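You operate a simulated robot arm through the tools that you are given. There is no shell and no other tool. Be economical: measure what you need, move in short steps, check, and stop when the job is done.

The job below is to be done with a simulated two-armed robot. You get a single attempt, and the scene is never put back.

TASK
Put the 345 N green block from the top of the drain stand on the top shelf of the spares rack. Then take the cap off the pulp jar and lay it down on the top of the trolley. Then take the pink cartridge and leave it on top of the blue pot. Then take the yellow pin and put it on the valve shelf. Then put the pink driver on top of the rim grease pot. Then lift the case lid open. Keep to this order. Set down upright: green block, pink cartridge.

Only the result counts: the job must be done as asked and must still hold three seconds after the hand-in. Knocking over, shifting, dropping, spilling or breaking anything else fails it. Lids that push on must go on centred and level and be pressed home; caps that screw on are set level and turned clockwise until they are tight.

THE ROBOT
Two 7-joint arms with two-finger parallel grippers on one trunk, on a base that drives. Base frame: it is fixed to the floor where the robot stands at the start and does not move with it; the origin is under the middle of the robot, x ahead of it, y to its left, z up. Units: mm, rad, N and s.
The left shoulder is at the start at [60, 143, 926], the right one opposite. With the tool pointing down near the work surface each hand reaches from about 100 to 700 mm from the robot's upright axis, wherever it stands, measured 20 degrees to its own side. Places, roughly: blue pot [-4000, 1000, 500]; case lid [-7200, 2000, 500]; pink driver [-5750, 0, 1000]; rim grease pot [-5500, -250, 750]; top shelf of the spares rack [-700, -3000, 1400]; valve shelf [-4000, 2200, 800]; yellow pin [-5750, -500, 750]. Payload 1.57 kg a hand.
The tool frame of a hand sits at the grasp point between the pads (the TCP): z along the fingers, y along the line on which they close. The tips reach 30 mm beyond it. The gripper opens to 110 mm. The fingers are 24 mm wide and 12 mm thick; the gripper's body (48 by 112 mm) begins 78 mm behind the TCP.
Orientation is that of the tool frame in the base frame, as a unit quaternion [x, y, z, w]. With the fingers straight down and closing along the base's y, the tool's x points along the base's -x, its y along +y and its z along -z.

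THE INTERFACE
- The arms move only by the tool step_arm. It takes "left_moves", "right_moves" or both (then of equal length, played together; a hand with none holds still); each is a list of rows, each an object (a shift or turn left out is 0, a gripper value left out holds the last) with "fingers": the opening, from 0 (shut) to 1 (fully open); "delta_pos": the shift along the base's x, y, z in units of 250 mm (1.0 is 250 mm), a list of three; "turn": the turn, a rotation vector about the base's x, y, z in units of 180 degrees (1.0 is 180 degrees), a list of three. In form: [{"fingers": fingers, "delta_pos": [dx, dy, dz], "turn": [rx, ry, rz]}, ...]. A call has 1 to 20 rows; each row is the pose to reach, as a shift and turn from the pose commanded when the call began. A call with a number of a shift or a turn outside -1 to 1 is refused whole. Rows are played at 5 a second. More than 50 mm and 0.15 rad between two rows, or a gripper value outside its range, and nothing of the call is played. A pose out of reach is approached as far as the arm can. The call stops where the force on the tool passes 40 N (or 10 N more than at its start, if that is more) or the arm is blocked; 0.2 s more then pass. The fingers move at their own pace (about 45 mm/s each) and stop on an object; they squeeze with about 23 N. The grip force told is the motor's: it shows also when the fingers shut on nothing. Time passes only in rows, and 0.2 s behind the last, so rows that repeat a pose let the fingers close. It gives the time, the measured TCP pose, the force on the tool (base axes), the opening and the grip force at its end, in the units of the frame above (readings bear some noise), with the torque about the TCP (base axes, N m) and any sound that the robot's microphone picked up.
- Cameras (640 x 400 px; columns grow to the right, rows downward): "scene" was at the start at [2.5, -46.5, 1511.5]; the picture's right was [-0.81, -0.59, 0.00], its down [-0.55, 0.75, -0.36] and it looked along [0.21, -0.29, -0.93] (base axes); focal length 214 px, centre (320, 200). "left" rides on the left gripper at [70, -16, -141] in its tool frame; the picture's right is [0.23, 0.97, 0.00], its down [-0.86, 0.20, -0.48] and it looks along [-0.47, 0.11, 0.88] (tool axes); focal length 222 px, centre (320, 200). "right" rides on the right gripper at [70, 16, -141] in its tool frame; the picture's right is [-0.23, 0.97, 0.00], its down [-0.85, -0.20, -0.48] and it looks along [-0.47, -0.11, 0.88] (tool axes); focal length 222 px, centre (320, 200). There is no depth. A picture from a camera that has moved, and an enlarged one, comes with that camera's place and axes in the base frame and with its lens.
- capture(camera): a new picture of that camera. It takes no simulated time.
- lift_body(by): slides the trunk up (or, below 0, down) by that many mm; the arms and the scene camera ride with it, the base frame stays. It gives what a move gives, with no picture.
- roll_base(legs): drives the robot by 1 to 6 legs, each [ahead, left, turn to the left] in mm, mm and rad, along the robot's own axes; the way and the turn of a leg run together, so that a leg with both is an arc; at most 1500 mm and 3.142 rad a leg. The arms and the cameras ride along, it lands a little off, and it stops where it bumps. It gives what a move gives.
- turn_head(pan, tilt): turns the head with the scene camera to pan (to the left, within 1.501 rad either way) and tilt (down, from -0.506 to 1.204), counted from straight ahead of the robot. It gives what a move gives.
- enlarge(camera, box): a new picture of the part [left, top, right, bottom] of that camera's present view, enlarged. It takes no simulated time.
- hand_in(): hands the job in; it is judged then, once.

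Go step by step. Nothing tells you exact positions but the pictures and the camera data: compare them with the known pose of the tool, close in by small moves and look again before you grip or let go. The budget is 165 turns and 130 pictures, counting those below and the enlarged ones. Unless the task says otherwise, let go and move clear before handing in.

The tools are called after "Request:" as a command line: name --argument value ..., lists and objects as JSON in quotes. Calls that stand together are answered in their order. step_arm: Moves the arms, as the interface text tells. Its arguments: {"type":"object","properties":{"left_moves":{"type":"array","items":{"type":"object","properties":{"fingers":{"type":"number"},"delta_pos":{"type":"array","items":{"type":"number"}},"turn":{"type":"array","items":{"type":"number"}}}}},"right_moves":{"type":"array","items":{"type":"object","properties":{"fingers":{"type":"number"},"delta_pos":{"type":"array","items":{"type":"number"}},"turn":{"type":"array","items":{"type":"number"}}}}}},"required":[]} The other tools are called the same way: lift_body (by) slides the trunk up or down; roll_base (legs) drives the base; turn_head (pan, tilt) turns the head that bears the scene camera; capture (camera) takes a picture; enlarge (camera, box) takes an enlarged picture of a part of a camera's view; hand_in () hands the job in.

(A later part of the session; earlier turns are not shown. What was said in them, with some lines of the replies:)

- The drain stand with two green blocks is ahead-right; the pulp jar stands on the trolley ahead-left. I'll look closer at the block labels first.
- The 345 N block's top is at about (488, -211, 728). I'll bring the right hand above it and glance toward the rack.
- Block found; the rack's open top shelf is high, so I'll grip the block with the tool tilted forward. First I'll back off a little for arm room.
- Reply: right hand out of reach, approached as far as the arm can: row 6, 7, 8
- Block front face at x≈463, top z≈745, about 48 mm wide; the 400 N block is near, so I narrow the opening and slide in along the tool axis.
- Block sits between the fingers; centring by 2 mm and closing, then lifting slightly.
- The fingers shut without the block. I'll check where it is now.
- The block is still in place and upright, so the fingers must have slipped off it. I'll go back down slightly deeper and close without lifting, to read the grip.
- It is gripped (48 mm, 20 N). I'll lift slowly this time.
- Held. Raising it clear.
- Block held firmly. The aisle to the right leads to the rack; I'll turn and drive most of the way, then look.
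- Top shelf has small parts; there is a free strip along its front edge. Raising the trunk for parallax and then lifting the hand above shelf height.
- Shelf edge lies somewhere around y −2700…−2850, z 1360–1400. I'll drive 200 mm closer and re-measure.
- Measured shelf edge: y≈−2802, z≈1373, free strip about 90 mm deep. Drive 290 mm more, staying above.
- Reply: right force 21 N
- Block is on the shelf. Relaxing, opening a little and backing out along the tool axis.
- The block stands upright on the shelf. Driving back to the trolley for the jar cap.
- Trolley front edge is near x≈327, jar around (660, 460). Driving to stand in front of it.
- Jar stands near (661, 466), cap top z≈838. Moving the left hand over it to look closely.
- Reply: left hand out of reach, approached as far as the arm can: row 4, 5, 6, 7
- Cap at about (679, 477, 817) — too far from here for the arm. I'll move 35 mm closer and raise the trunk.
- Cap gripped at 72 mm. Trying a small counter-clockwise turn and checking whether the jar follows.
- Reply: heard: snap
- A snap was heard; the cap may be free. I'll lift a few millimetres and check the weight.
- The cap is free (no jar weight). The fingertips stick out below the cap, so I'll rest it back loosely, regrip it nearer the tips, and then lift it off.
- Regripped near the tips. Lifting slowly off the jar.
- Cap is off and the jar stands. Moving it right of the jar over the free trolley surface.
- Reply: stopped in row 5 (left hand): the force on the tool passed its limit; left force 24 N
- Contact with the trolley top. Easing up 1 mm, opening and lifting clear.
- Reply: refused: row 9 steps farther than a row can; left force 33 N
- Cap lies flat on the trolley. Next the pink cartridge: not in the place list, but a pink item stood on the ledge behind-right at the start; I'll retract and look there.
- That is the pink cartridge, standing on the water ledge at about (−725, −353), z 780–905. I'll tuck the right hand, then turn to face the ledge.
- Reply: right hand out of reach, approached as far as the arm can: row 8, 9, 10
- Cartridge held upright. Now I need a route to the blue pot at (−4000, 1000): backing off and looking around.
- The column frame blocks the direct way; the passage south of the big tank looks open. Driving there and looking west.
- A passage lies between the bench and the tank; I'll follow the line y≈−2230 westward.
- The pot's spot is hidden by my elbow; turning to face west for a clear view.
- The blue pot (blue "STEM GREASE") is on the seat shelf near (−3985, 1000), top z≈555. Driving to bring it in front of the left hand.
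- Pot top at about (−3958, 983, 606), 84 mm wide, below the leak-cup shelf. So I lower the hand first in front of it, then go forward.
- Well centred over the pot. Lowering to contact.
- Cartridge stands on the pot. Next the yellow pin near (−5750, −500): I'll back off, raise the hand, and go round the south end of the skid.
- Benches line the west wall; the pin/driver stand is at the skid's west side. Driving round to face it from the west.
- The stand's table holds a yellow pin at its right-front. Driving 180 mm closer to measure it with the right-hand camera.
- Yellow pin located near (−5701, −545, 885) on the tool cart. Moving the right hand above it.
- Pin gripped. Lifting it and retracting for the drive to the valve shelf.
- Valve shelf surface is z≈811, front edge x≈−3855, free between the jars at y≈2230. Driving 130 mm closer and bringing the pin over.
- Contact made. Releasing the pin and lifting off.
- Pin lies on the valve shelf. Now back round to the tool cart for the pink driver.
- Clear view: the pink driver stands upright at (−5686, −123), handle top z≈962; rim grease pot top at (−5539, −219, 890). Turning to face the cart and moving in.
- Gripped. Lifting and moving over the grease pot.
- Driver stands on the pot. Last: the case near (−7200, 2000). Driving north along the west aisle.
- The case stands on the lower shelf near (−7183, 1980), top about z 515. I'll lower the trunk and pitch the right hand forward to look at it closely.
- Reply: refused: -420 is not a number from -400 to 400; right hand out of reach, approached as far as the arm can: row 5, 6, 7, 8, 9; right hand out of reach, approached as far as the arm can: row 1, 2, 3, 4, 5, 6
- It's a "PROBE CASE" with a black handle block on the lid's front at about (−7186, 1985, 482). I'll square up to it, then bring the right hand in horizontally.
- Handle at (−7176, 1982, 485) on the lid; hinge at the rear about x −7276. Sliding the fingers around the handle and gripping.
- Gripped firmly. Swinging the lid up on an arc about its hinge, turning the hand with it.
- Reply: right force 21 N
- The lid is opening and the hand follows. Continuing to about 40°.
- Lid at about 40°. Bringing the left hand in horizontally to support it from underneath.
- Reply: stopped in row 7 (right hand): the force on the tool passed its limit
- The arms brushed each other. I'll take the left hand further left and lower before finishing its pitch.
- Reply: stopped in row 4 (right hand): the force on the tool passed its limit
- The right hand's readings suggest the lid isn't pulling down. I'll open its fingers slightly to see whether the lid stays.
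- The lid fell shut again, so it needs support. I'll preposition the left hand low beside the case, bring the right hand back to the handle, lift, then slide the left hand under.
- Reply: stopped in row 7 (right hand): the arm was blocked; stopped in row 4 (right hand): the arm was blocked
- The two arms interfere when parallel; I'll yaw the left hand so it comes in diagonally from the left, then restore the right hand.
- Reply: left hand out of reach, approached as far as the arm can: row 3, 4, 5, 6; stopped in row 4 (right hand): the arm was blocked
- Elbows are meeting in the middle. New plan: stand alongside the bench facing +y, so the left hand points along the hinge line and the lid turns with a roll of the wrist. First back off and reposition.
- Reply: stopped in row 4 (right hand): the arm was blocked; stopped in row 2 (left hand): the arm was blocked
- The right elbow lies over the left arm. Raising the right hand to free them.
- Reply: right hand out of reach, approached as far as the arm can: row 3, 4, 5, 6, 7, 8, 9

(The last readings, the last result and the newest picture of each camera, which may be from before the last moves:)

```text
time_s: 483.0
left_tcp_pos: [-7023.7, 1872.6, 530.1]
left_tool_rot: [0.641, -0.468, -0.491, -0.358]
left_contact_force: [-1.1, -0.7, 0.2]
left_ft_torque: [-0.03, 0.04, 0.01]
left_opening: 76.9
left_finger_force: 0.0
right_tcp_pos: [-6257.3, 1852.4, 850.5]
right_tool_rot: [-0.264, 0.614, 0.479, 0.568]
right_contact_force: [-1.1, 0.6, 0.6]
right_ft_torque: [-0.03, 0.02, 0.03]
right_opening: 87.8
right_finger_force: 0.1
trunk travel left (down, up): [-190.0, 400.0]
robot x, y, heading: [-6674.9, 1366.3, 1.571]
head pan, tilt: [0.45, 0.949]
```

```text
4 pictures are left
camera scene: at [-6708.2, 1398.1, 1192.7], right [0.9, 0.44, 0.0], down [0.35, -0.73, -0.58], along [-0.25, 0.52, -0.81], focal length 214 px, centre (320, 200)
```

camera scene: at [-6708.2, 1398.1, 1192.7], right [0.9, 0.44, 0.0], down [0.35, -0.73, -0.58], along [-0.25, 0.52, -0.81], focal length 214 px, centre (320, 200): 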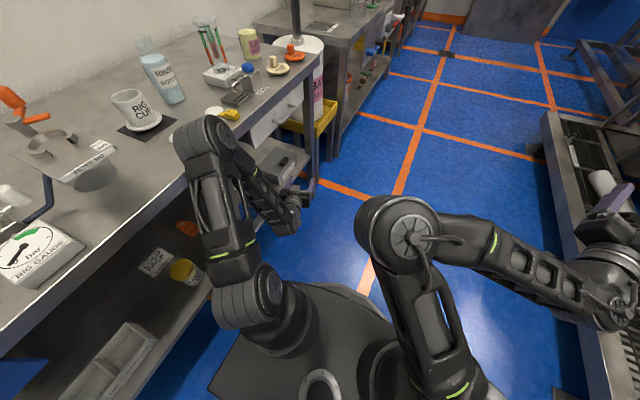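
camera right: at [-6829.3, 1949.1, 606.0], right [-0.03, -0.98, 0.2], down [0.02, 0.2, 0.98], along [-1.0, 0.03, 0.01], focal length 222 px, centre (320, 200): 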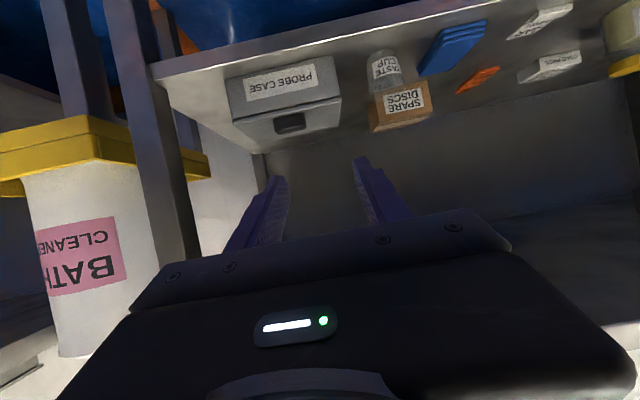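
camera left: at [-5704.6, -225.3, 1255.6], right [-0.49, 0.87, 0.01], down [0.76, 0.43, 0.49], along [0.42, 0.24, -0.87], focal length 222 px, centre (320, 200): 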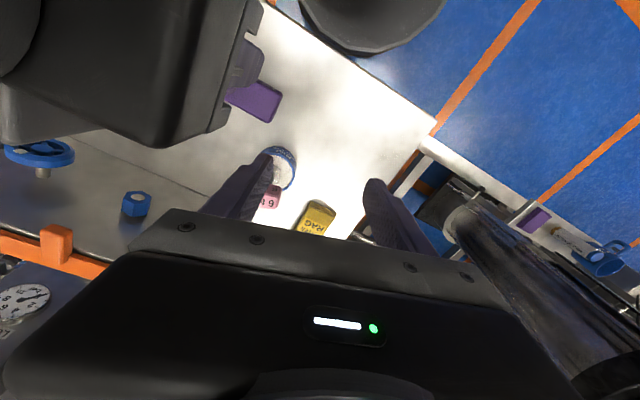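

The left elbow is up near the bench edge; lowering the trunk 120 mm keeps the forearm beneath the bench, then I raise the hand back and approach.

Request:
lift_body --by -120

Request:
step_arm --left_moves '[{"delta_pos": [0, 0, 0.12]}, {"delta_pos": [0, 0, 0.24]}, {"delta_pos": [0, 0, 0.36]}, {"delta_pos": [0, 0, 0.48]}, {"delta_pos": [-0.1, 0, 0.48]}, {"delta_pos": [-0.2, -0.02, 0.48]}, {"delta_pos": [-0.34, -0.04, 0.48]}, {"delta_pos": [-0.468, -0.064, 0.48]}, {"delta_pos": [-0.468, -0.064, 0.48]}]'

Request:
capture --camera "scene"

```text
time_s: 484.5
left_tcp_pos: [-7028.5, 1867.0, 406.8]
left_tool_rot: [0.643, -0.468, -0.49, -0.357]
left_contact_force: [0.4, 0.1, -0.4]
left_ft_torque: [-0.01, 0.02, 0.01]
left_opening: 77.1
left_finger_force: 0.0
right_tcp_pos: [-6262.9, 1850.5, 730.9]
right_tool_rot: [-0.265, 0.614, 0.48, 0.568]
right_contact_force: [-0.5, -0.7, -0.1]
right_ft_torque: [0.0, 0.0, 0.01]
right_opening: 88.0
right_finger_force: 0.1
trunk travel left (down, up): [-70.0, 520.0]
robot x, y, heading: [-6677.5, 1362.3, 1.575]
head pan, tilt: [0.45, 0.949]
```

```text
time_s: 485.2
left_tcp_pos: [-7003.8, 1830.5, 356.3]
left_tool_rot: [0.7, -0.501, -0.394, -0.322]
left_contact_force: [0.1, -0.2, 0.3]
left_ft_torque: [0.03, -0.02, 0.0]
left_opening: 76.9
left_finger_force: 0.0
left hand out of reach, approached as far as the arm can: row 3
right_tcp_pos: [-6281.5, 1859.8, 730.9]
right_tool_rot: [-0.276, 0.606, 0.482, 0.569]
right_contact_force: [-0.1, -0.4, -0.1]
right_ft_torque: [0.02, 0.0, 0.0]
right_opening: 88.1
right_finger_force: 0.1
trunk travel left (down, up): [-70.0, 520.0]
robot x, y, heading: [-6676.2, 1361.5, 1.595]
head pan, tilt: [0.45, 0.949]
stopped in row 3 (left hand): the arm was blocked; the commanded pose is now the measured one
```

```text
3 pictures are left
camera scene: at [-6730.0, 1396.8, 1064.0], right [0.89, 0.46, 0.02], down [0.38, -0.72, -0.57], along [-0.25, 0.52, -0.82], focal length 214 px, centre (320, 200)
```

scene: 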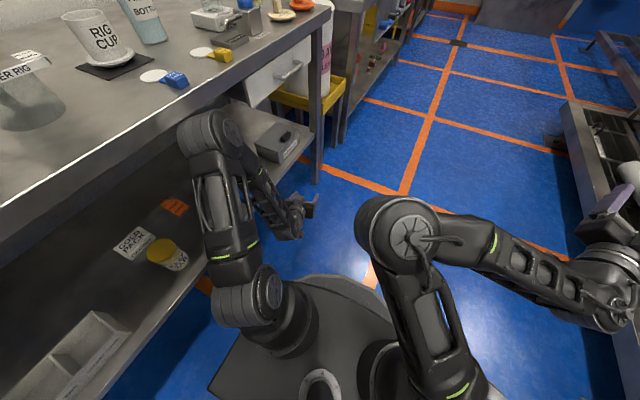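

The elbow touched the bench edge; backing off and taking a stance with more room.

Request:
roll_base --legs '[[0, -150, -0.02]]'

Request:
step_arm --left_moves '[{"delta_pos": [-0.06, 0, 0.06], "turn": [0.02, 0.012, 0.002]}, {"delta_pos": [-0.16, 0, 0.14], "turn": [0.04, 0.024, 0.005]}, {"delta_pos": [-0.26, 0, 0.24], "turn": [0.068, 0.04, 0.008]}, {"delta_pos": [-0.36, 0, 0.36], "turn": [0.068, 0.04, 0.008]}, {"delta_pos": [-0.46, 0, 0.48], "turn": [0.068, 0.04, 0.008]}, {"delta_pos": [-0.5, 0, 0.6], "turn": [0.068, 0.04, 0.008]}, {"delta_pos": [-0.5, 0, 0.69], "turn": [0.068, 0.04, 0.008]}, {"delta_pos": [-0.5, 0, 0.69], "turn": [0.068, 0.04, 0.008]}]'

```text
time_s: 486.6
left_tcp_pos: [-6833.5, 1847.4, 383.2]
left_tool_rot: [0.682, -0.511, -0.407, -0.329]
left_contact_force: [-0.7, 1.0, 0.7]
left_ft_torque: [-0.03, -0.01, -0.04]
left_opening: 76.9
left_finger_force: 0.0
right_tcp_pos: [-6102.1, 1850.6, 731.2]
right_tool_rot: [-0.263, 0.615, 0.478, 0.57]
right_contact_force: [0.3, -0.6, -0.5]
right_ft_torque: [-0.02, -0.01, 0.01]
right_opening: 88.3
right_finger_force: 0.0
trunk travel left (down, up): [-70.0, 520.0]
robot x, y, heading: [-6525.4, 1363.4, 1.572]
head pan, tilt: [0.45, 0.949]
```

```text
time_s: 488.4
left_tcp_pos: [-6959.5, 1847.3, 554.2]
left_tool_rot: [0.623, -0.475, -0.506, -0.361]
left_contact_force: [-0.6, 0.3, 0.6]
left_ft_torque: [-0.02, -0.02, 0.04]
left_opening: 77.1
left_finger_force: 0.0
left hand out of reach, approached as far as the arm can: row 1
right_tcp_pos: [-6101.7, 1851.8, 731.7]
right_tool_rot: [-0.262, 0.615, 0.477, 0.57]
right_contact_force: [-0.3, -0.2, 0.7]
right_ft_torque: [0.0, -0.03, 0.0]
right_opening: 87.9
right_finger_force: 0.0
trunk travel left (down, up): [-70.0, 520.0]
robot x, y, heading: [-6524.4, 1364.3, 1.569]
head pan, tilt: [0.45, 0.949]
```

Request:
roll_base --legs '[[162, 105, 0]]'

Request:
step_arm --left_moves '[{"delta_pos": [-0.06, -0.03, 0.02], "turn": [-0.007, -0.013, 0.007]}, {"delta_pos": [-0.16, -0.07, 0.03], "turn": [-0.007, -0.013, 0.007]}, {"delta_pos": [-0.26, -0.11, 0.03], "turn": [-0.007, -0.013, 0.007]}, {"delta_pos": [-0.36, -0.15, 0.03], "turn": [-0.007, -0.013, 0.007]}, {"delta_pos": [-0.44, -0.17, 0.03], "turn": [-0.007, -0.013, 0.007]}, {"delta_pos": [-0.44, -0.17, 0.03], "turn": [-0.007, -0.013, 0.007]}]'

```text
time_s: 489.9
left_tcp_pos: [-7068.2, 2008.2, 553.5]
left_tool_rot: [0.624, -0.474, -0.507, -0.36]
left_contact_force: [0.0, -0.6, -0.2]
left_ft_torque: [-0.02, -0.01, 0.05]
left_opening: 77.0
left_finger_force: 0.1
right_tcp_pos: [-6209.8, 2015.9, 731.2]
right_tool_rot: [-0.264, 0.615, 0.479, 0.569]
right_contact_force: [0.5, -0.8, 0.9]
right_ft_torque: [0.01, 0.01, -0.03]
right_opening: 88.0
right_finger_force: 0.2
trunk travel left (down, up): [-70.0, 520.0]
robot x, y, heading: [-6628.2, 1526.8, 1.575]
head pan, tilt: [0.45, 0.949]
```

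```text
time_s: 491.3
left_tcp_pos: [-7178.2, 1964.3, 563.3]
left_tool_rot: [0.643, -0.465, -0.492, -0.358]
left_contact_force: [-0.3, 0.4, 0.0]
left_ft_torque: [0.01, 0.03, 0.02]
left_opening: 76.9
left_finger_force: 0.1
right_tcp_pos: [-6209.6, 2015.3, 731.6]
right_tool_rot: [-0.264, 0.615, 0.479, 0.569]
right_contact_force: [0.1, 1.1, -1.0]
right_ft_torque: [0.04, 0.03, 0.05]
right_opening: 88.1
right_finger_force: 0.0
trunk travel left (down, up): [-70.0, 520.0]
robot x, y, heading: [-6628.9, 1529.2, 1.574]
head pan, tilt: [0.45, 0.949]
```

Request:
capture --camera "left"

```text
2 pictures are left
camera left: at [-7114.4, 1821.8, 531.2], right [-0.91, -0.36, -0.22], down [-0.12, -0.29, 0.95], along [-0.41, 0.89, 0.22], focal length 222 px, centre (320, 200)
```

left: 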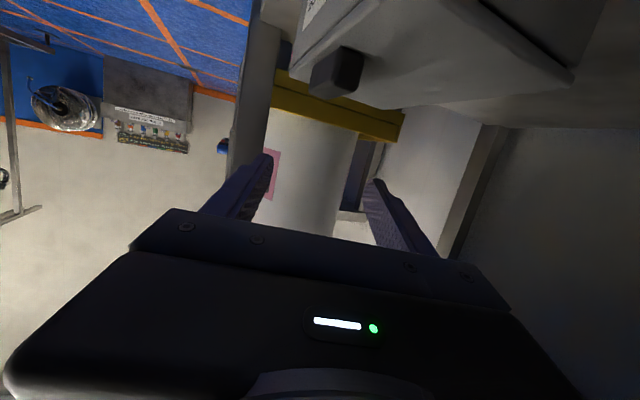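

The handle is seen right below, at (−7173, ~1982, 484). Descending around it and gripping.

Request:
step_arm --left_moves '[{"delta_pos": [0.024, 0.008, -0.08]}, {"delta_pos": [0.024, 0.008, -0.17]}, {"delta_pos": [0.024, 0.008, -0.25]}, {"delta_pos": [0.024, 0.008, -0.264]}, {"delta_pos": [0.024, 0.008, -0.264], "fingers": 0.1}, {"delta_pos": [0.024, 0.008, -0.264], "fingers": 0.1}, {"delta_pos": [0.024, 0.008, -0.264], "fingers": 0.1}, {"delta_pos": [0.024, 0.008, -0.264], "fingers": 0.1}, {"delta_pos": [0.024, 0.008, -0.264], "fingers": 0.1}]'

```text
time_s: 493.3
left_tcp_pos: [-7173.3, 1968.1, 495.8]
left_tool_rot: [0.643, -0.465, -0.493, -0.358]
left_contact_force: [-2.0, -1.6, 0.3]
left_ft_torque: [-0.22, 0.12, -1.21]
left_opening: 32.0
left_finger_force: 35.6
right_tcp_pos: [-6209.1, 2015.9, 731.5]
right_tool_rot: [-0.264, 0.615, 0.478, 0.569]
right_contact_force: [0.3, -0.3, -0.5]
right_ft_torque: [0.02, -0.03, -0.02]
right_opening: 87.9
right_finger_force: 0.1
trunk travel left (down, up): [-70.0, 520.0]
robot x, y, heading: [-6627.1, 1527.9, 1.569]
head pan, tilt: [0.45, 0.949]
```

Gripped along the hinge direction. Swinging the lid up with a wrist roll, first to 40°.

Request:
step_arm --left_moves '[{"delta_pos": [-0.009, 0, 0.028], "turn": [0, -0.0222, 0]}, {"delta_pos": [-0.02, 0, 0.056], "turn": [0, -0.0444, 0]}, {"delta_pos": [-0.032, 0, 0.083], "turn": [0, -0.0667, 0]}, {"delta_pos": [-0.046, 0, 0.109], "turn": [0, -0.0889, 0]}, {"delta_pos": [-0.063, 0, 0.134], "turn": [0, -0.1111, 0]}, {"delta_pos": [-0.081, 0, 0.158], "turn": [0, -0.1333, 0]}, {"delta_pos": [-0.1, 0, 0.18], "turn": [0, -0.1556, 0]}, {"delta_pos": [-0.121, 0, 0.201], "turn": [0, -0.1778, 0]}, {"delta_pos": [-0.144, 0, 0.22], "turn": [0, -0.2, 0]}, {"delta_pos": [-0.168, 0, 0.238], "turn": [0, -0.2222, 0]}]'

```text
time_s: 495.5
left_tcp_pos: [-7198.1, 1959.4, 543.0]
left_tool_rot: [0.778, -0.308, -0.233, -0.496]
left_contact_force: [-6.0, 17.1, 3.1]
left_ft_torque: [1.24, 0.69, -0.99]
left_opening: 31.2
left_finger_force: 40.6
right_tcp_pos: [-6202.7, 2012.7, 726.6]
right_tool_rot: [-0.262, 0.615, 0.481, 0.567]
right_contact_force: [0.4, 0.2, -0.1]
right_ft_torque: [-0.04, -0.02, -0.01]
right_opening: 87.9
right_finger_force: 0.0
trunk travel left (down, up): [-70.0, 520.0]
robot x, y, heading: [-6624.7, 1524.7, 1.575]
head pan, tilt: [0.45, 0.949]
```

Request:
capture --camera "scene"

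```text
1 pictures are left
camera scene: at [-6651.4, 1555.1, 1068.1], right [0.9, 0.44, 0.0], down [0.35, -0.73, -0.59], along [-0.26, 0.53, -0.81], focal length 214 px, centre (320, 200)
```

scene: 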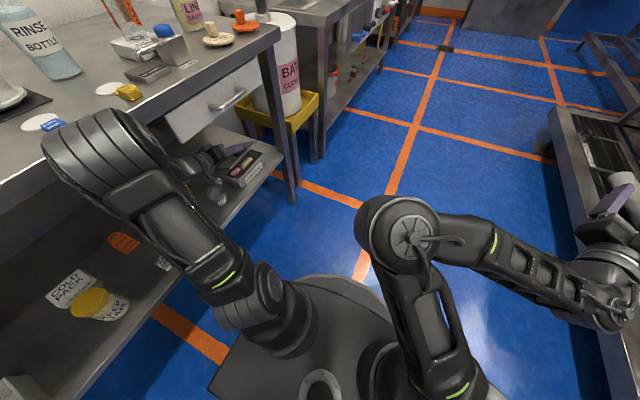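

The lid moves well, but my raised elbow meets the bench edge. I'll lower the lid gently back, and retake with a lower trunk and a slightly more distant stance.

Request:
step_arm --left_moves '[{"delta_pos": [0.047, 0, -0.037], "turn": [0, 0.0444, 0]}, {"delta_pos": [0.087, 0, -0.08], "turn": [0, 0.0889, 0]}, {"delta_pos": [0.122, 0, -0.129], "turn": [0, 0.1333, 0]}, {"delta_pos": [0.148, 0, -0.182], "turn": [0, 0.1778, 0]}, {"delta_pos": [0.168, 0, -0.238], "turn": [0, 0.2222, 0]}, {"delta_pos": [0.168, 0, -0.238], "turn": [0, 0.2222, 0]}]'

Request:
step_arm --left_moves '[{"fingers": 0.7}, {"fingers": 0.7}, {"fingers": 0.7}, {"fingers": 0.7, "delta_pos": [0, 0, 0.1]}, {"fingers": 0.7, "delta_pos": [0, 0, 0.22]}, {"fingers": 0.7, "delta_pos": [0.05, 0, 0.3]}, {"fingers": 0.7, "delta_pos": [0.2, 0, 0.3]}, {"fingers": 0.7, "delta_pos": [0.35, 0, 0.3]}, {"fingers": 0.7, "delta_pos": [0.46, 0, 0.3]}, {"fingers": 0.7, "delta_pos": [0.46, 0, 0.3]}]'

```text
time_s: 495.9
left_tcp_pos: [-7194.9, 1958.1, 537.5]
left_tool_rot: [0.775, -0.322, -0.246, -0.486]
left_contact_force: [-8.9, 3.9, -3.2]
left_ft_torque: [1.14, 0.3, -0.37]
left_opening: 30.4
left_finger_force: 39.9
right_tcp_pos: [-6204.8, 2014.8, 732.9]
right_tool_rot: [-0.264, 0.614, 0.48, 0.568]
right_contact_force: [0.0, -0.4, -0.2]
right_ft_torque: [0.02, -0.03, 0.03]
right_opening: 88.2
right_finger_force: 0.2
trunk travel left (down, up): [-70.0, 520.0]
robot x, y, heading: [-6624.3, 1526.7, 1.576]
head pan, tilt: [0.45, 0.949]
stopped in row 1 (left hand): the force on the tool passed its limit (the readings are from after the stop); the commanded pose is now the measured one
```

```text
time_s: 497.1
left_tcp_pos: [-7166.9, 1966.0, 567.5]
left_tool_rot: [0.786, -0.325, -0.209, -0.483]
left_contact_force: [0.5, -0.1, -0.6]
left_ft_torque: [-0.03, -0.01, 0.03]
left_opening: 77.1
left_finger_force: 0.1
right_tcp_pos: [-6202.8, 2014.9, 733.8]
right_tool_rot: [-0.262, 0.616, 0.477, 0.57]
right_contact_force: [-1.1, -0.4, -0.1]
right_ft_torque: [0.05, -0.01, -0.01]
right_opening: 87.9
right_finger_force: 0.0
trunk travel left (down, up): [-70.0, 520.0]
robot x, y, heading: [-6626.1, 1528.3, 1.569]
head pan, tilt: [0.45, 0.949]
stopped in row 6 (left hand): the force on the tool passed its limit (the readings are from after the stop); the commanded pose is now the measured one
```

Request:
step_arm --left_moves '[{"delta_pos": [0.08, 0, 0.03]}, {"delta_pos": [0.2, 0, 0.04], "turn": [0, 0.04, 0]}, {"delta_pos": [0.32, 0, 0.04], "turn": [0, 0.08, 0]}, {"delta_pos": [0.44, 0, 0.03], "turn": [0, 0.12, 0]}, {"delta_pos": [0.44, 0, 0.02], "turn": [0, 0.16, 0]}, {"delta_pos": [0.44, 0, 0.0], "turn": [0, 0.2, 0]}, {"delta_pos": [0.44, 0, 0.0], "turn": [0, 0.23, 0]}, {"delta_pos": [0.44, 0, 0.0], "turn": [0, 0.23, 0]}]'

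```text
time_s: 498.9
left_tcp_pos: [-7079.9, 1981.8, 575.7]
left_tool_rot: [0.656, -0.477, -0.478, -0.337]
left_contact_force: [-0.4, -0.2, 0.5]
left_ft_torque: [-0.03, -0.01, -0.01]
left_opening: 77.0
left_finger_force: 0.0
left hand out of reach, approached as far as the arm can: row 5, 6, 7, 8
right_tcp_pos: [-6204.3, 2014.5, 731.0]
right_tool_rot: [-0.262, 0.615, 0.477, 0.57]
right_contact_force: [-0.3, 0.1, -0.5]
right_ft_torque: [0.01, 0.0, 0.01]
right_opening: 88.0
right_finger_force: 0.0
trunk travel left (down, up): [-70.0, 520.0]
robot x, y, heading: [-6624.3, 1525.9, 1.569]
head pan, tilt: [0.45, 0.949]
```

Request:
roll_base --legs '[[60, -65, 0.002]]'

Request:
lift_body --by -65

```text
time_s: 500.0
left_tcp_pos: [-7014.9, 2042.9, 573.6]
left_tool_rot: [0.656, -0.477, -0.477, -0.338]
left_contact_force: [-0.5, 0.0, 0.9]
left_ft_torque: [-0.01, -0.02, 0.03]
left_opening: 77.2
left_finger_force: 0.0
right_tcp_pos: [-6139.7, 2074.0, 731.4]
right_tool_rot: [-0.261, 0.615, 0.478, 0.57]
right_contact_force: [-0.1, -0.3, 0.1]
right_ft_torque: [0.02, 0.0, 0.02]
right_opening: 88.0
right_finger_force: 0.1
trunk travel left (down, up): [-70.0, 520.0]
robot x, y, heading: [-6559.3, 1588.5, 1.566]
head pan, tilt: [0.45, 0.949]
```

```text
time_s: 501.1
left_tcp_pos: [-7015.4, 2042.6, 510.4]
left_tool_rot: [0.656, -0.477, -0.478, -0.337]
left_contact_force: [1.0, 0.2, 0.3]
left_ft_torque: [0.05, 0.06, -0.02]
left_opening: 77.2
left_finger_force: 0.1
right_tcp_pos: [-6138.8, 2074.5, 666.6]
right_tool_rot: [-0.262, 0.616, 0.477, 0.57]
right_contact_force: [-0.3, -0.5, -0.6]
right_ft_torque: [-0.01, 0.01, 0.04]
right_opening: 87.9
right_finger_force: 0.1
trunk travel left (down, up): [-5.0, 585.0]
robot x, y, heading: [-6566.5, 1583.9, 1.568]
head pan, tilt: [0.45, 0.949]
```

Request:
step_arm --left_moves '[{"delta_pos": [0, -0.05, 0.1], "turn": [0.01, 0.001, -0.002]}, {"delta_pos": [-0.05, -0.1, 0.21], "turn": [0.019, 0.0015, -0.003]}, {"delta_pos": [-0.2, -0.16, 0.21], "turn": [0.019, 0.0015, -0.003]}, {"delta_pos": [-0.35, -0.22, 0.21], "turn": [0.019, 0.0015, -0.003]}, {"delta_pos": [-0.5, -0.27, 0.21], "turn": [0.019, 0.0015, -0.003]}, {"delta_pos": [-0.626, -0.298, 0.21], "turn": [0.019, 0.0015, -0.003]}, {"delta_pos": [-0.626, -0.298, 0.21], "turn": [0.019, 0.0015, -0.003]}]'

Request:
capture --camera "left"

```text
time_s: 502.7
left_tcp_pos: [-7171.9, 1966.5, 559.0]
left_tool_rot: [0.642, -0.466, -0.491, -0.358]
left_contact_force: [-0.2, 0.3, -0.1]
left_ft_torque: [-0.03, 0.05, 0.0]
left_opening: 77.3
left_finger_force: 0.2
left hand out of reach, approached as far as the arm can: row 1
right_tcp_pos: [-6139.4, 2073.6, 666.4]
right_tool_rot: [-0.263, 0.615, 0.478, 0.57]
right_contact_force: [0.0, 0.4, -0.3]
right_ft_torque: [-0.01, 0.0, 0.01]
right_opening: 87.8
right_finger_force: 0.1
trunk travel left (down, up): [-5.0, 585.0]
robot x, y, heading: [-6558.6, 1585.7, 1.575]
head pan, tilt: [0.45, 0.949]
```

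```text
0 pictures are left
camera left: at [-7108.1, 1824.5, 528.2], right [-0.91, -0.36, -0.22], down [-0.12, -0.29, 0.95], along [-0.4, 0.89, 0.22], focal length 222 px, centre (320, 200)
```

left: 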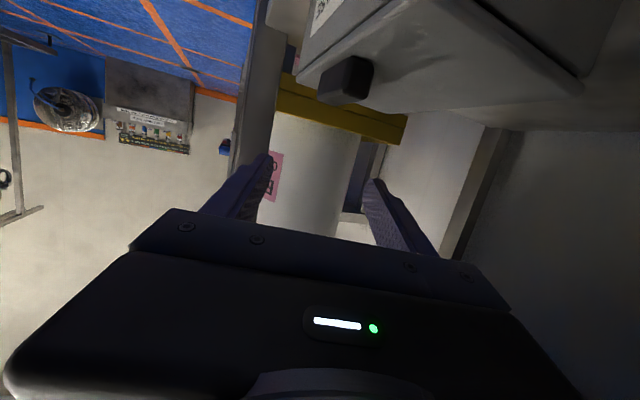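

Lid is shut, handle where it was. Gripping it again.

Request:
step_arm --left_moves '[{"delta_pos": [-0.004, 0.006, -0.08]}, {"delta_pos": [-0.004, 0.006, -0.17]}, {"delta_pos": [-0.004, 0.006, -0.24]}, {"delta_pos": [-0.004, 0.006, -0.256]}, {"delta_pos": [-0.004, 0.006, -0.256], "fingers": 0.1}, {"delta_pos": [-0.004, 0.006, -0.256], "fingers": 0.1}, {"delta_pos": [-0.004, 0.006, -0.256], "fingers": 0.1}, {"delta_pos": [-0.004, 0.006, -0.256], "fingers": 0.1}, {"delta_pos": [-0.004, 0.006, -0.256], "fingers": 0.1}]'

```text
time_s: 504.7
left_tcp_pos: [-7172.5, 1968.1, 496.9]
left_tool_rot: [0.643, -0.466, -0.492, -0.357]
left_contact_force: [-8.4, -1.7, -0.3]
left_ft_torque: [-0.16, 0.26, -1.14]
left_opening: 32.0
left_finger_force: 35.1
right_tcp_pos: [-6139.4, 2074.9, 666.1]
right_tool_rot: [-0.262, 0.615, 0.478, 0.57]
right_contact_force: [0.8, -0.5, -0.7]
right_ft_torque: [0.03, 0.03, 0.03]
right_opening: 88.0
right_finger_force: 0.0
trunk travel left (down, up): [-5.0, 585.0]
robot x, y, heading: [-6560.8, 1589.2, 1.571]
head pan, tilt: [0.45, 0.949]
```

Request:
step_arm --left_moves '[{"delta_pos": [-0.009, 0, 0.028], "turn": [0, -0.0222, 0]}, {"delta_pos": [-0.02, 0, 0.056], "turn": [0, -0.0444, 0]}, {"delta_pos": [-0.032, 0, 0.083], "turn": [0, -0.0667, 0]}, {"delta_pos": [-0.046, 0, 0.109], "turn": [0, -0.0889, 0]}, {"delta_pos": [-0.063, 0, 0.134], "turn": [0, -0.1111, 0]}, {"delta_pos": [-0.081, 0, 0.158], "turn": [0, -0.1333, 0]}, {"delta_pos": [-0.081, 0, 0.158], "turn": [0, -0.1333, 0]}]'

```text
time_s: 506.3
left_tcp_pos: [-7193.5, 1968.6, 537.8]
left_tool_rot: [0.73, -0.381, -0.347, -0.448]
left_contact_force: [2.4, -17.3, 3.0]
left_ft_torque: [0.34, 0.18, -1.6]
left_opening: 31.6
left_finger_force: 39.9
right_tcp_pos: [-6138.4, 2073.4, 666.8]
right_tool_rot: [-0.262, 0.615, 0.477, 0.57]
right_contact_force: [-0.5, 0.0, -0.6]
right_ft_torque: [0.0, 0.01, 0.0]
right_opening: 88.3
right_finger_force: 0.1
trunk travel left (down, up): [-5.0, 585.0]
robot x, y, heading: [-6561.4, 1586.6, 1.567]
head pan, tilt: [0.45, 0.949]
```

Request:
step_arm --left_moves '[{"delta_pos": [-0.02, -0.004, 0.022], "turn": [0, -0.0222, 0]}, {"delta_pos": [-0.04, -0.006, 0.043], "turn": [0, -0.0444, 0]}, {"delta_pos": [-0.063, -0.006, 0.063], "turn": [0, -0.0667, 0]}, {"delta_pos": [-0.087, -0.006, 0.08], "turn": [0, -0.0889, 0]}, {"delta_pos": [-0.112, -0.006, 0.096], "turn": [0, -0.1111, 0]}, {"delta_pos": [-0.138, -0.006, 0.111], "turn": [0, -0.1333, 0]}, {"delta_pos": [-0.138, -0.006, 0.111], "turn": [0, -0.1333, 0]}]'

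```text
time_s: 507.9
left_tcp_pos: [-7225.7, 1967.6, 567.4]
left_tool_rot: [0.786, -0.28, -0.187, -0.518]
left_contact_force: [-1.7, -2.2, 5.2]
left_ft_torque: [1.46, 0.48, -0.76]
left_opening: 32.1
left_finger_force: 40.2
right_tcp_pos: [-6138.1, 2074.7, 666.1]
right_tool_rot: [-0.263, 0.615, 0.478, 0.57]
right_contact_force: [0.0, 0.2, -1.0]
right_ft_torque: [0.03, -0.01, -0.01]
right_opening: 87.9
right_finger_force: 0.0
trunk travel left (down, up): [-5.0, 585.0]
robot x, y, heading: [-6558.7, 1587.2, 1.566]
head pan, tilt: [0.45, 0.949]
```

Tracking well at 48°. Continuing to about 72°.

Request:
step_arm --left_moves '[{"delta_pos": [-0.027, 0, 0.012], "turn": [0, -0.0222, 0]}, {"delta_pos": [-0.055, 0, 0.023], "turn": [0, -0.0444, 0]}, {"delta_pos": [-0.083, 0, 0.032], "turn": [0, -0.0667, 0]}, {"delta_pos": [-0.112, 0, 0.038], "turn": [0, -0.0889, 0]}, {"delta_pos": [-0.142, 0, 0.043], "turn": [0, -0.1111, 0]}, {"delta_pos": [-0.171, 0, 0.046], "turn": [0, -0.1333, 0]}, {"delta_pos": [-0.171, 0, 0.046], "turn": [0, -0.1333, 0]}]'

```text
time_s: 509.5
left_tcp_pos: [-7268.5, 1967.6, 580.6]
left_tool_rot: [0.807, -0.167, -0.023, -0.566]
left_contact_force: [2.5, -11.5, 24.4]
left_ft_torque: [1.65, 0.16, -1.26]
left_opening: 31.6
left_finger_force: 40.2
right_tcp_pos: [-6138.3, 2073.4, 666.3]
right_tool_rot: [-0.261, 0.615, 0.478, 0.57]
right_contact_force: [-0.3, 0.0, -0.1]
right_ft_torque: [0.0, 0.01, 0.01]
right_opening: 87.9
right_finger_force: 0.1
trunk travel left (down, up): [-5.0, 585.0]
robot x, y, heading: [-6563.5, 1584.9, 1.565]
head pan, tilt: [0.45, 0.949]
```

Request:
step_arm --left_moves '[{"delta_pos": [-0.03, 0, 0.008], "turn": [0, -0.0222, 0]}, {"delta_pos": [-0.059, 0, 0.011], "turn": [0, -0.0444, 0]}, {"delta_pos": [-0.089, 0, 0.007], "turn": [0, -0.0667, 0]}, {"delta_pos": [-0.118, 0, 0.001], "turn": [0, -0.0889, 0]}, {"delta_pos": [-0.147, 0, -0.006], "turn": [0, -0.1111, 0]}, {"delta_pos": [-0.175, 0, -0.016], "turn": [0, -0.1333, 0]}, {"delta_pos": [-0.175, 0, -0.016], "turn": [0, -0.1333, 0]}]'

```text
time_s: 510.6
left_tcp_pos: [-7293.1, 1967.3, 580.4]
left_tool_rot: [0.796, -0.078, 0.099, -0.593]
left_contact_force: [-1.8, -8.7, 10.5]
left_ft_torque: [1.92, 0.18, -0.85]
left_opening: 31.5
left_finger_force: 40.0
left hand out of reach, approached as far as the arm can: row 5
right_tcp_pos: [-6139.6, 2074.0, 665.9]
right_tool_rot: [-0.264, 0.615, 0.478, 0.57]
right_contact_force: [-0.3, 0.3, -0.7]
right_ft_torque: [-0.01, 0.03, 0.03]
right_opening: 87.8
right_finger_force: 0.0
trunk travel left (down, up): [-5.0, 585.0]
robot x, y, heading: [-6563.1, 1587.9, 1.568]
head pan, tilt: [0.45, 0.949]
stopped in row 5 (left hand): the force on the tool passed its limit (the readings are from after the stop); the commanded pose is now the measured one
```

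Lid is near 85° and the arm is at its reach; nudging the base 20 mm toward the bench to carry it past vertical.

Request:
roll_base --legs '[[0, 20, 0]]'

Request:
step_arm --left_moves '[{"delta_pos": [0, 0, -0.004], "turn": [0, -0.0222, 0]}, {"delta_pos": [-0.01, 0, -0.008], "turn": [0, -0.0444, 0]}, {"delta_pos": [-0.01, 0, -0.008], "turn": [0, -0.0444, 0]}]'

```text
time_s: 511.4
left_tcp_pos: [-7315.2, 1968.0, 578.5]
left_tool_rot: [0.798, -0.075, 0.098, -0.59]
left_contact_force: [-6.7, -9.8, 12.9]
left_ft_torque: [1.68, 0.3, 0.05]
left_opening: 30.9
left_finger_force: 39.6
right_tcp_pos: [-6159.7, 2074.3, 666.3]
right_tool_rot: [-0.262, 0.614, 0.479, 0.569]
right_contact_force: [-1.7, -0.2, 0.5]
right_ft_torque: [-0.04, 0.01, 0.03]
right_opening: 88.3
right_finger_force: 0.1
trunk travel left (down, up): [-5.0, 585.0]
robot x, y, heading: [-6584.2, 1586.5, 1.57]
head pan, tilt: [0.45, 0.949]
```

```text
time_s: 512.0
left_tcp_pos: [-7298.5, 1967.9, 578.9]
left_tool_rot: [0.785, -0.048, 0.131, -0.603]
left_contact_force: [-1.4, -4.9, 20.5]
left_ft_torque: [0.81, -0.1, -0.12]
left_opening: 31.9
left_finger_force: 11.7
left hand out of reach, approached as far as the arm can: row 1, 2
right_tcp_pos: [-6160.0, 2073.7, 666.7]
right_tool_rot: [-0.262, 0.615, 0.479, 0.569]
right_contact_force: [-0.2, 0.6, -0.4]
right_ft_torque: [-0.01, 0.0, 0.01]
right_opening: 87.9
right_finger_force: 0.0
trunk travel left (down, up): [-5.0, 585.0]
robot x, y, heading: [-6581.4, 1587.7, 1.57]
head pan, tilt: [0.45, 0.949]
stopped in row 2 (left hand): the force on the tool passed its limit (the readings are from after the stop); the commanded pose is now the measured one
```

Request:
roll_base --legs '[[0, 28, 0]]'

```text
time_s: 512.8
left_tcp_pos: [-7324.7, 1968.2, 574.3]
left_tool_rot: [0.788, -0.046, 0.133, -0.6]
left_contact_force: [-5.9, 0.0, 16.6]
left_ft_torque: [1.45, 0.0, 0.65]
left_opening: 30.0
left_finger_force: 39.2
right_tcp_pos: [-6187.9, 2074.9, 667.1]
right_tool_rot: [-0.263, 0.615, 0.479, 0.569]
right_contact_force: [0.1, 0.0, 0.3]
right_ft_torque: [-0.02, 0.02, -0.01]
right_opening: 88.1
right_finger_force: 0.0
trunk travel left (down, up): [-5.0, 585.0]
robot x, y, heading: [-6608.3, 1588.7, 1.572]
head pan, tilt: [0.45, 0.949]
```

Request:
roll_base --legs '[[0, 10, 0]]'

```text
time_s: 513.5
left_tcp_pos: [-7335.2, 1969.0, 571.0]
left_tool_rot: [0.788, -0.045, 0.135, -0.6]
left_contact_force: [8.7, -6.0, -13.5]
left_ft_torque: [1.52, -0.23, -0.8]
left_opening: 30.5
left_finger_force: 39.2
right_tcp_pos: [-6198.5, 2075.0, 666.9]
right_tool_rot: [-0.263, 0.614, 0.478, 0.569]
right_contact_force: [-0.2, -0.1, -1.0]
right_ft_torque: [0.02, 0.01, -0.01]
right_opening: 88.0
right_finger_force: 0.0
trunk travel left (down, up): [-5.0, 585.0]
robot x, y, heading: [-6621.1, 1588.2, 1.571]
head pan, tilt: [0.45, 0.949]
```

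Lid is at roughly 100°, past vertical. Opening the fingers and sliding out along −y.

Request:
step_arm --left_moves '[{"fingers": 0.4}, {"fingers": 0.5}, {"fingers": 0.7}, {"fingers": 0.7}, {"fingers": 0.7}]'

Request:
step_arm --left_moves '[{"delta_pos": [0, -0.04, 0.0]}, {"delta_pos": [0, -0.1, 0.0]}, {"delta_pos": [0, -0.18, 0.0]}, {"delta_pos": [0, -0.26, 0.0]}, {"delta_pos": [0, -0.34, 0.0]}, {"delta_pos": [0, -0.42, 0.0]}, {"delta_pos": [0, -0.5, 0.0]}]'

```text
time_s: 514.7
left_tcp_pos: [-7334.9, 1967.7, 572.4]
left_tool_rot: [0.788, -0.045, 0.135, -0.599]
left_contact_force: [0.7, 0.0, 1.6]
left_ft_torque: [0.0, -0.02, 0.01]
left_opening: 77.1
left_finger_force: 0.0
right_tcp_pos: [-6198.5, 2074.6, 666.0]
right_tool_rot: [-0.263, 0.615, 0.479, 0.569]
right_contact_force: [-0.1, -0.7, 0.8]
right_ft_torque: [0.0, 0.0, 0.02]
right_opening: 88.0
right_finger_force: 0.0
trunk travel left (down, up): [-5.0, 585.0]
robot x, y, heading: [-6620.9, 1588.3, 1.57]
head pan, tilt: [0.45, 0.949]
```

```text
time_s: 516.3
left_tcp_pos: [-7318.7, 1855.6, 561.2]
left_tool_rot: [0.788, -0.045, 0.132, -0.6]
left_contact_force: [-0.6, -0.3, 0.2]
left_ft_torque: [-0.01, -0.03, -0.01]
left_opening: 77.1
left_finger_force: 0.1
left hand out of reach, approached as far as the arm can: row 4, 5, 6, 7
right_tcp_pos: [-6198.9, 2074.9, 666.2]
right_tool_rot: [-0.263, 0.615, 0.478, 0.57]
right_contact_force: [-0.3, 0.7, 0.3]
right_ft_torque: [0.02, 0.0, 0.02]
right_opening: 87.9
right_finger_force: 0.2
trunk travel left (down, up): [-5.0, 585.0]
robot x, y, heading: [-6617.4, 1584.6, 1.572]
head pan, tilt: [0.45, 0.949]
```

Hand is clear of the lid. I'll bring it out in front and unroll it, then feel downward where the closed handle would be, to verify the lid stayed open.

Request:
step_arm --left_moves '[{"delta_pos": [0.1, 0, 0.0], "fingers": 0}, {"delta_pos": [0.22, 0, 0.02], "turn": [0, 0.04, 0], "fingers": 0}, {"delta_pos": [0.34, 0, 0.03], "turn": [0, 0.085, 0], "fingers": 0}, {"delta_pos": [0.46, 0, 0.03], "turn": [0, 0.13, 0], "fingers": 0}, {"delta_pos": [0.56, 0, 0.03], "turn": [0, 0.175, 0], "fingers": 0}, {"delta_pos": [0.6, 0, 0.03], "turn": [0, 0.22, 0], "fingers": 0}, {"delta_pos": [0.6, 0, 0.03], "turn": [0, 0.265, 0], "fingers": 0}, {"delta_pos": [0.6, 0, 0.03], "turn": [0, 0.31, 0], "fingers": 0}, {"delta_pos": [0.6, 0, 0.03], "turn": [0, 0.355, 0], "fingers": 0}, {"delta_pos": [0.6, 0, 0.03], "turn": [0, 0.4, 0], "fingers": 0}, {"delta_pos": [0.6, 0, 0.03], "turn": [0, 0.445, 0], "fingers": 0}, {"delta_pos": [0.6, 0, 0.03], "turn": [0, 0.49, 0], "fingers": 0}, {"delta_pos": [0.6, 0, 0.03], "turn": [0, 0.52, 0], "fingers": 0}, {"delta_pos": [0.6, 0, 0.03], "turn": [0, 0.52, 0], "fingers": 0}]'

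```text
time_s: 516.9
left_tcp_pos: [-7288.6, 1861.2, 558.9]
left_tool_rot: [0.792, -0.061, 0.106, -0.599]
left_contact_force: [0.5, 0.7, -0.9]
left_ft_torque: [0.08, 0.01, -0.05]
left_opening: 28.7
left_finger_force: 0.0
left hand out of reach, approached as far as the arm can: row 1, 2
right_tcp_pos: [-6201.7, 2076.4, 665.5]
right_tool_rot: [-0.264, 0.615, 0.479, 0.569]
right_contact_force: [-0.2, -0.3, -0.3]
right_ft_torque: [-0.01, 0.0, -0.05]
right_opening: 88.2
right_finger_force: 0.1
trunk travel left (down, up): [-5.0, 585.0]
robot x, y, heading: [-6616.1, 1587.0, 1.577]
head pan, tilt: [0.45, 0.949]
stopped in row 2 (left hand): the force on the tool passed its limit (the readings are from after the stop); the commanded pose is now the measured one
```

Something was touched at the lid's side edge; backing straight away in −y with the base first.

Request:
roll_base --legs '[[-60, 0, 0]]'

Request:
step_arm --left_moves '[{"delta_pos": [0.08, 0, 0.0], "fingers": 0}, {"delta_pos": [0.18, 0, 0.01], "turn": [0, 0.04, 0], "fingers": 0}, {"delta_pos": [0.28, 0, 0.02], "turn": [0, 0.085, 0], "fingers": 0}, {"delta_pos": [0.38, 0, 0.02], "turn": [0, 0.13, 0], "fingers": 0}, {"delta_pos": [0.46, 0, 0.02], "turn": [0, 0.175, 0], "fingers": 0}, {"delta_pos": [0.46, 0, 0.02], "turn": [0, 0.22, 0], "fingers": 0}, {"delta_pos": [0.46, 0, 0.02], "turn": [0, 0.265, 0], "fingers": 0}, {"delta_pos": [0.46, 0, 0.02], "turn": [0, 0.31, 0], "fingers": 0}, {"delta_pos": [0.46, 0, 0.02], "turn": [0, 0.355, 0], "fingers": 0}, {"delta_pos": [0.46, 0, 0.02], "turn": [0, 0.4, 0], "fingers": 0}, {"delta_pos": [0.46, 0, 0.02], "turn": [0, 0.445, 0], "fingers": 0}, {"delta_pos": [0.46, 0, 0.02], "turn": [0, 0.49, 0], "fingers": 0}, {"delta_pos": [0.46, 0, 0.02], "turn": [0, 0.52, 0], "fingers": 0}]'

```text
time_s: 517.8
left_tcp_pos: [-7286.8, 1803.1, 561.4]
left_tool_rot: [0.792, -0.062, 0.106, -0.598]
left_contact_force: [0.0, -0.2, 0.4]
left_ft_torque: [0.01, 0.04, -0.03]
left_opening: 0.0
left_finger_force: 21.0
right_tcp_pos: [-6199.5, 2016.7, 666.0]
right_tool_rot: [-0.264, 0.614, 0.479, 0.569]
right_contact_force: [1.3, -1.0, -0.6]
right_ft_torque: [0.0, -0.03, 0.0]
right_opening: 88.0
right_finger_force: 0.1
trunk travel left (down, up): [-5.0, 585.0]
robot x, y, heading: [-6619.4, 1528.8, 1.576]
head pan, tilt: [0.45, 0.949]
```

```text
time_s: 520.6
left_tcp_pos: [-7172.4, 1803.4, 565.5]
left_tool_rot: [0.619, -0.478, -0.506, -0.364]
left_contact_force: [0.1, -0.1, 1.0]
left_ft_torque: [-0.01, 0.02, 0.03]
left_opening: 0.2
left_finger_force: 21.0
left hand out of reach, approached as far as the arm can: row 1, 2, 3, 4, 5
right_tcp_pos: [-6199.5, 2016.6, 666.6]
right_tool_rot: [-0.264, 0.614, 0.48, 0.568]
right_contact_force: [-0.4, -0.3, 0.0]
right_ft_torque: [0.01, -0.01, -0.02]
right_opening: 88.0
right_finger_force: 0.0
trunk travel left (down, up): [-5.0, 585.0]
robot x, y, heading: [-6619.5, 1529.5, 1.575]
head pan, tilt: [0.45, 0.949]
```

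Request:
step_arm --left_moves '[{"delta_pos": [0.02, 0.14, 0.0]}, {"delta_pos": [0.02, 0.28, 0.0]}, {"delta_pos": [0.02, 0.42, 0.0]}, {"delta_pos": [0.0, 0.56, 0.0]}, {"delta_pos": [0.0, 0.66, 0.0]}, {"delta_pos": [0.0, 0.66, -0.1]}, {"delta_pos": [0.0, 0.66, -0.18]}, {"delta_pos": [0.0, 0.66, -0.2]}, {"delta_pos": [0.0, 0.66, -0.22]}, {"delta_pos": [0.0, 0.66, -0.24]}, {"delta_pos": [0.0, 0.66, -0.26]}, {"delta_pos": [0.0, 0.66, -0.26]}]'

```text
time_s: 523.2
left_tcp_pos: [-7172.5, 1970.1, 500.6]
left_tool_rot: [0.619, -0.479, -0.505, -0.364]
left_contact_force: [0.4, -0.5, -0.7]
left_ft_torque: [0.02, -0.03, -0.01]
left_opening: 0.1
left_finger_force: 21.5
right_tcp_pos: [-6199.8, 2016.9, 667.4]
right_tool_rot: [-0.265, 0.614, 0.479, 0.569]
right_contact_force: [0.3, 0.0, -0.3]
right_ft_torque: [0.02, 0.05, 0.0]
right_opening: 88.2
right_finger_force: 0.1
trunk travel left (down, up): [-5.0, 585.0]
robot x, y, heading: [-6621.9, 1527.7, 1.573]
head pan, tilt: [0.45, 0.949]
```

No contact where the closed handle would be, so the lid is standing open. Withdrawing the hand.

Request:
step_arm --left_moves '[{"delta_pos": [0.0, 0, 0.1]}, {"delta_pos": [0.02, 0, 0.22]}, {"delta_pos": [0.1, 0, 0.28]}, {"delta_pos": [0.25, 0, 0.28]}, {"delta_pos": [0.4, 0, 0.28]}, {"delta_pos": [0.5, 0, 0.28]}, {"delta_pos": [0.5, 0, 0.28]}]'

Request:
roll_base --legs '[[0, -120, 0]]'

```text
time_s: 524.8
left_tcp_pos: [-7060.3, 1981.7, 574.7]
left_tool_rot: [0.619, -0.479, -0.504, -0.365]
left_contact_force: [1.0, 0.7, 0.7]
left_ft_torque: [0.02, -0.02, 0.02]
left_opening: 0.0
left_finger_force: 21.6
left hand out of reach, approached as far as the arm can: row 5, 6, 7
right_tcp_pos: [-6199.0, 2016.7, 666.1]
right_tool_rot: [-0.264, 0.615, 0.479, 0.569]
right_contact_force: [0.6, -0.7, -0.3]
right_ft_torque: [0.0, 0.02, 0.0]
right_opening: 87.7
right_finger_force: 0.1
trunk travel left (down, up): [-5.0, 585.0]
robot x, y, heading: [-6617.9, 1525.3, 1.575]
head pan, tilt: [0.45, 0.949]
```

```text
time_s: 526.1
left_tcp_pos: [-6941.7, 1983.0, 574.4]
left_tool_rot: [0.619, -0.479, -0.504, -0.366]
left_contact_force: [0.2, -1.0, 0.3]
left_ft_torque: [0.02, 0.0, -0.02]
left_opening: 0.0
left_finger_force: 21.0
right_tcp_pos: [-6080.3, 2017.5, 666.3]
right_tool_rot: [-0.263, 0.615, 0.478, 0.569]
right_contact_force: [-0.8, 0.4, -0.1]
right_ft_torque: [0.01, 0.0, 0.03]
right_opening: 87.9
right_finger_force: 0.0
trunk travel left (down, up): [-5.0, 585.0]
robot x, y, heading: [-6500.1, 1526.1, 1.573]
head pan, tilt: [0.45, 0.949]
```

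Both hands are clear of everything, and all six steps were carried out in the order asked. Handing in now.

Request:
hand_in

```text
The job is handed in.
```

The job is handed in: all six steps were carried out in the order asked, but I had no pictures left to look at the open case lid. I swung it past vertical and let go. When I then felt for the handle where it sits with the lid shut, nothing was there.

- **Possible disturbance:** on the first try at the case, my left elbow pressed against the bench edge above it. The lid also fell shut twice before it stayed open. After the first fall the case looked undisturbed, and after the second its handle was where it had been. I did not look at the bench again.
- **Jar:** the pulp jar seems to have turned a little on the spot as the cap came loose with a snap. It stayed standing on the trolley.
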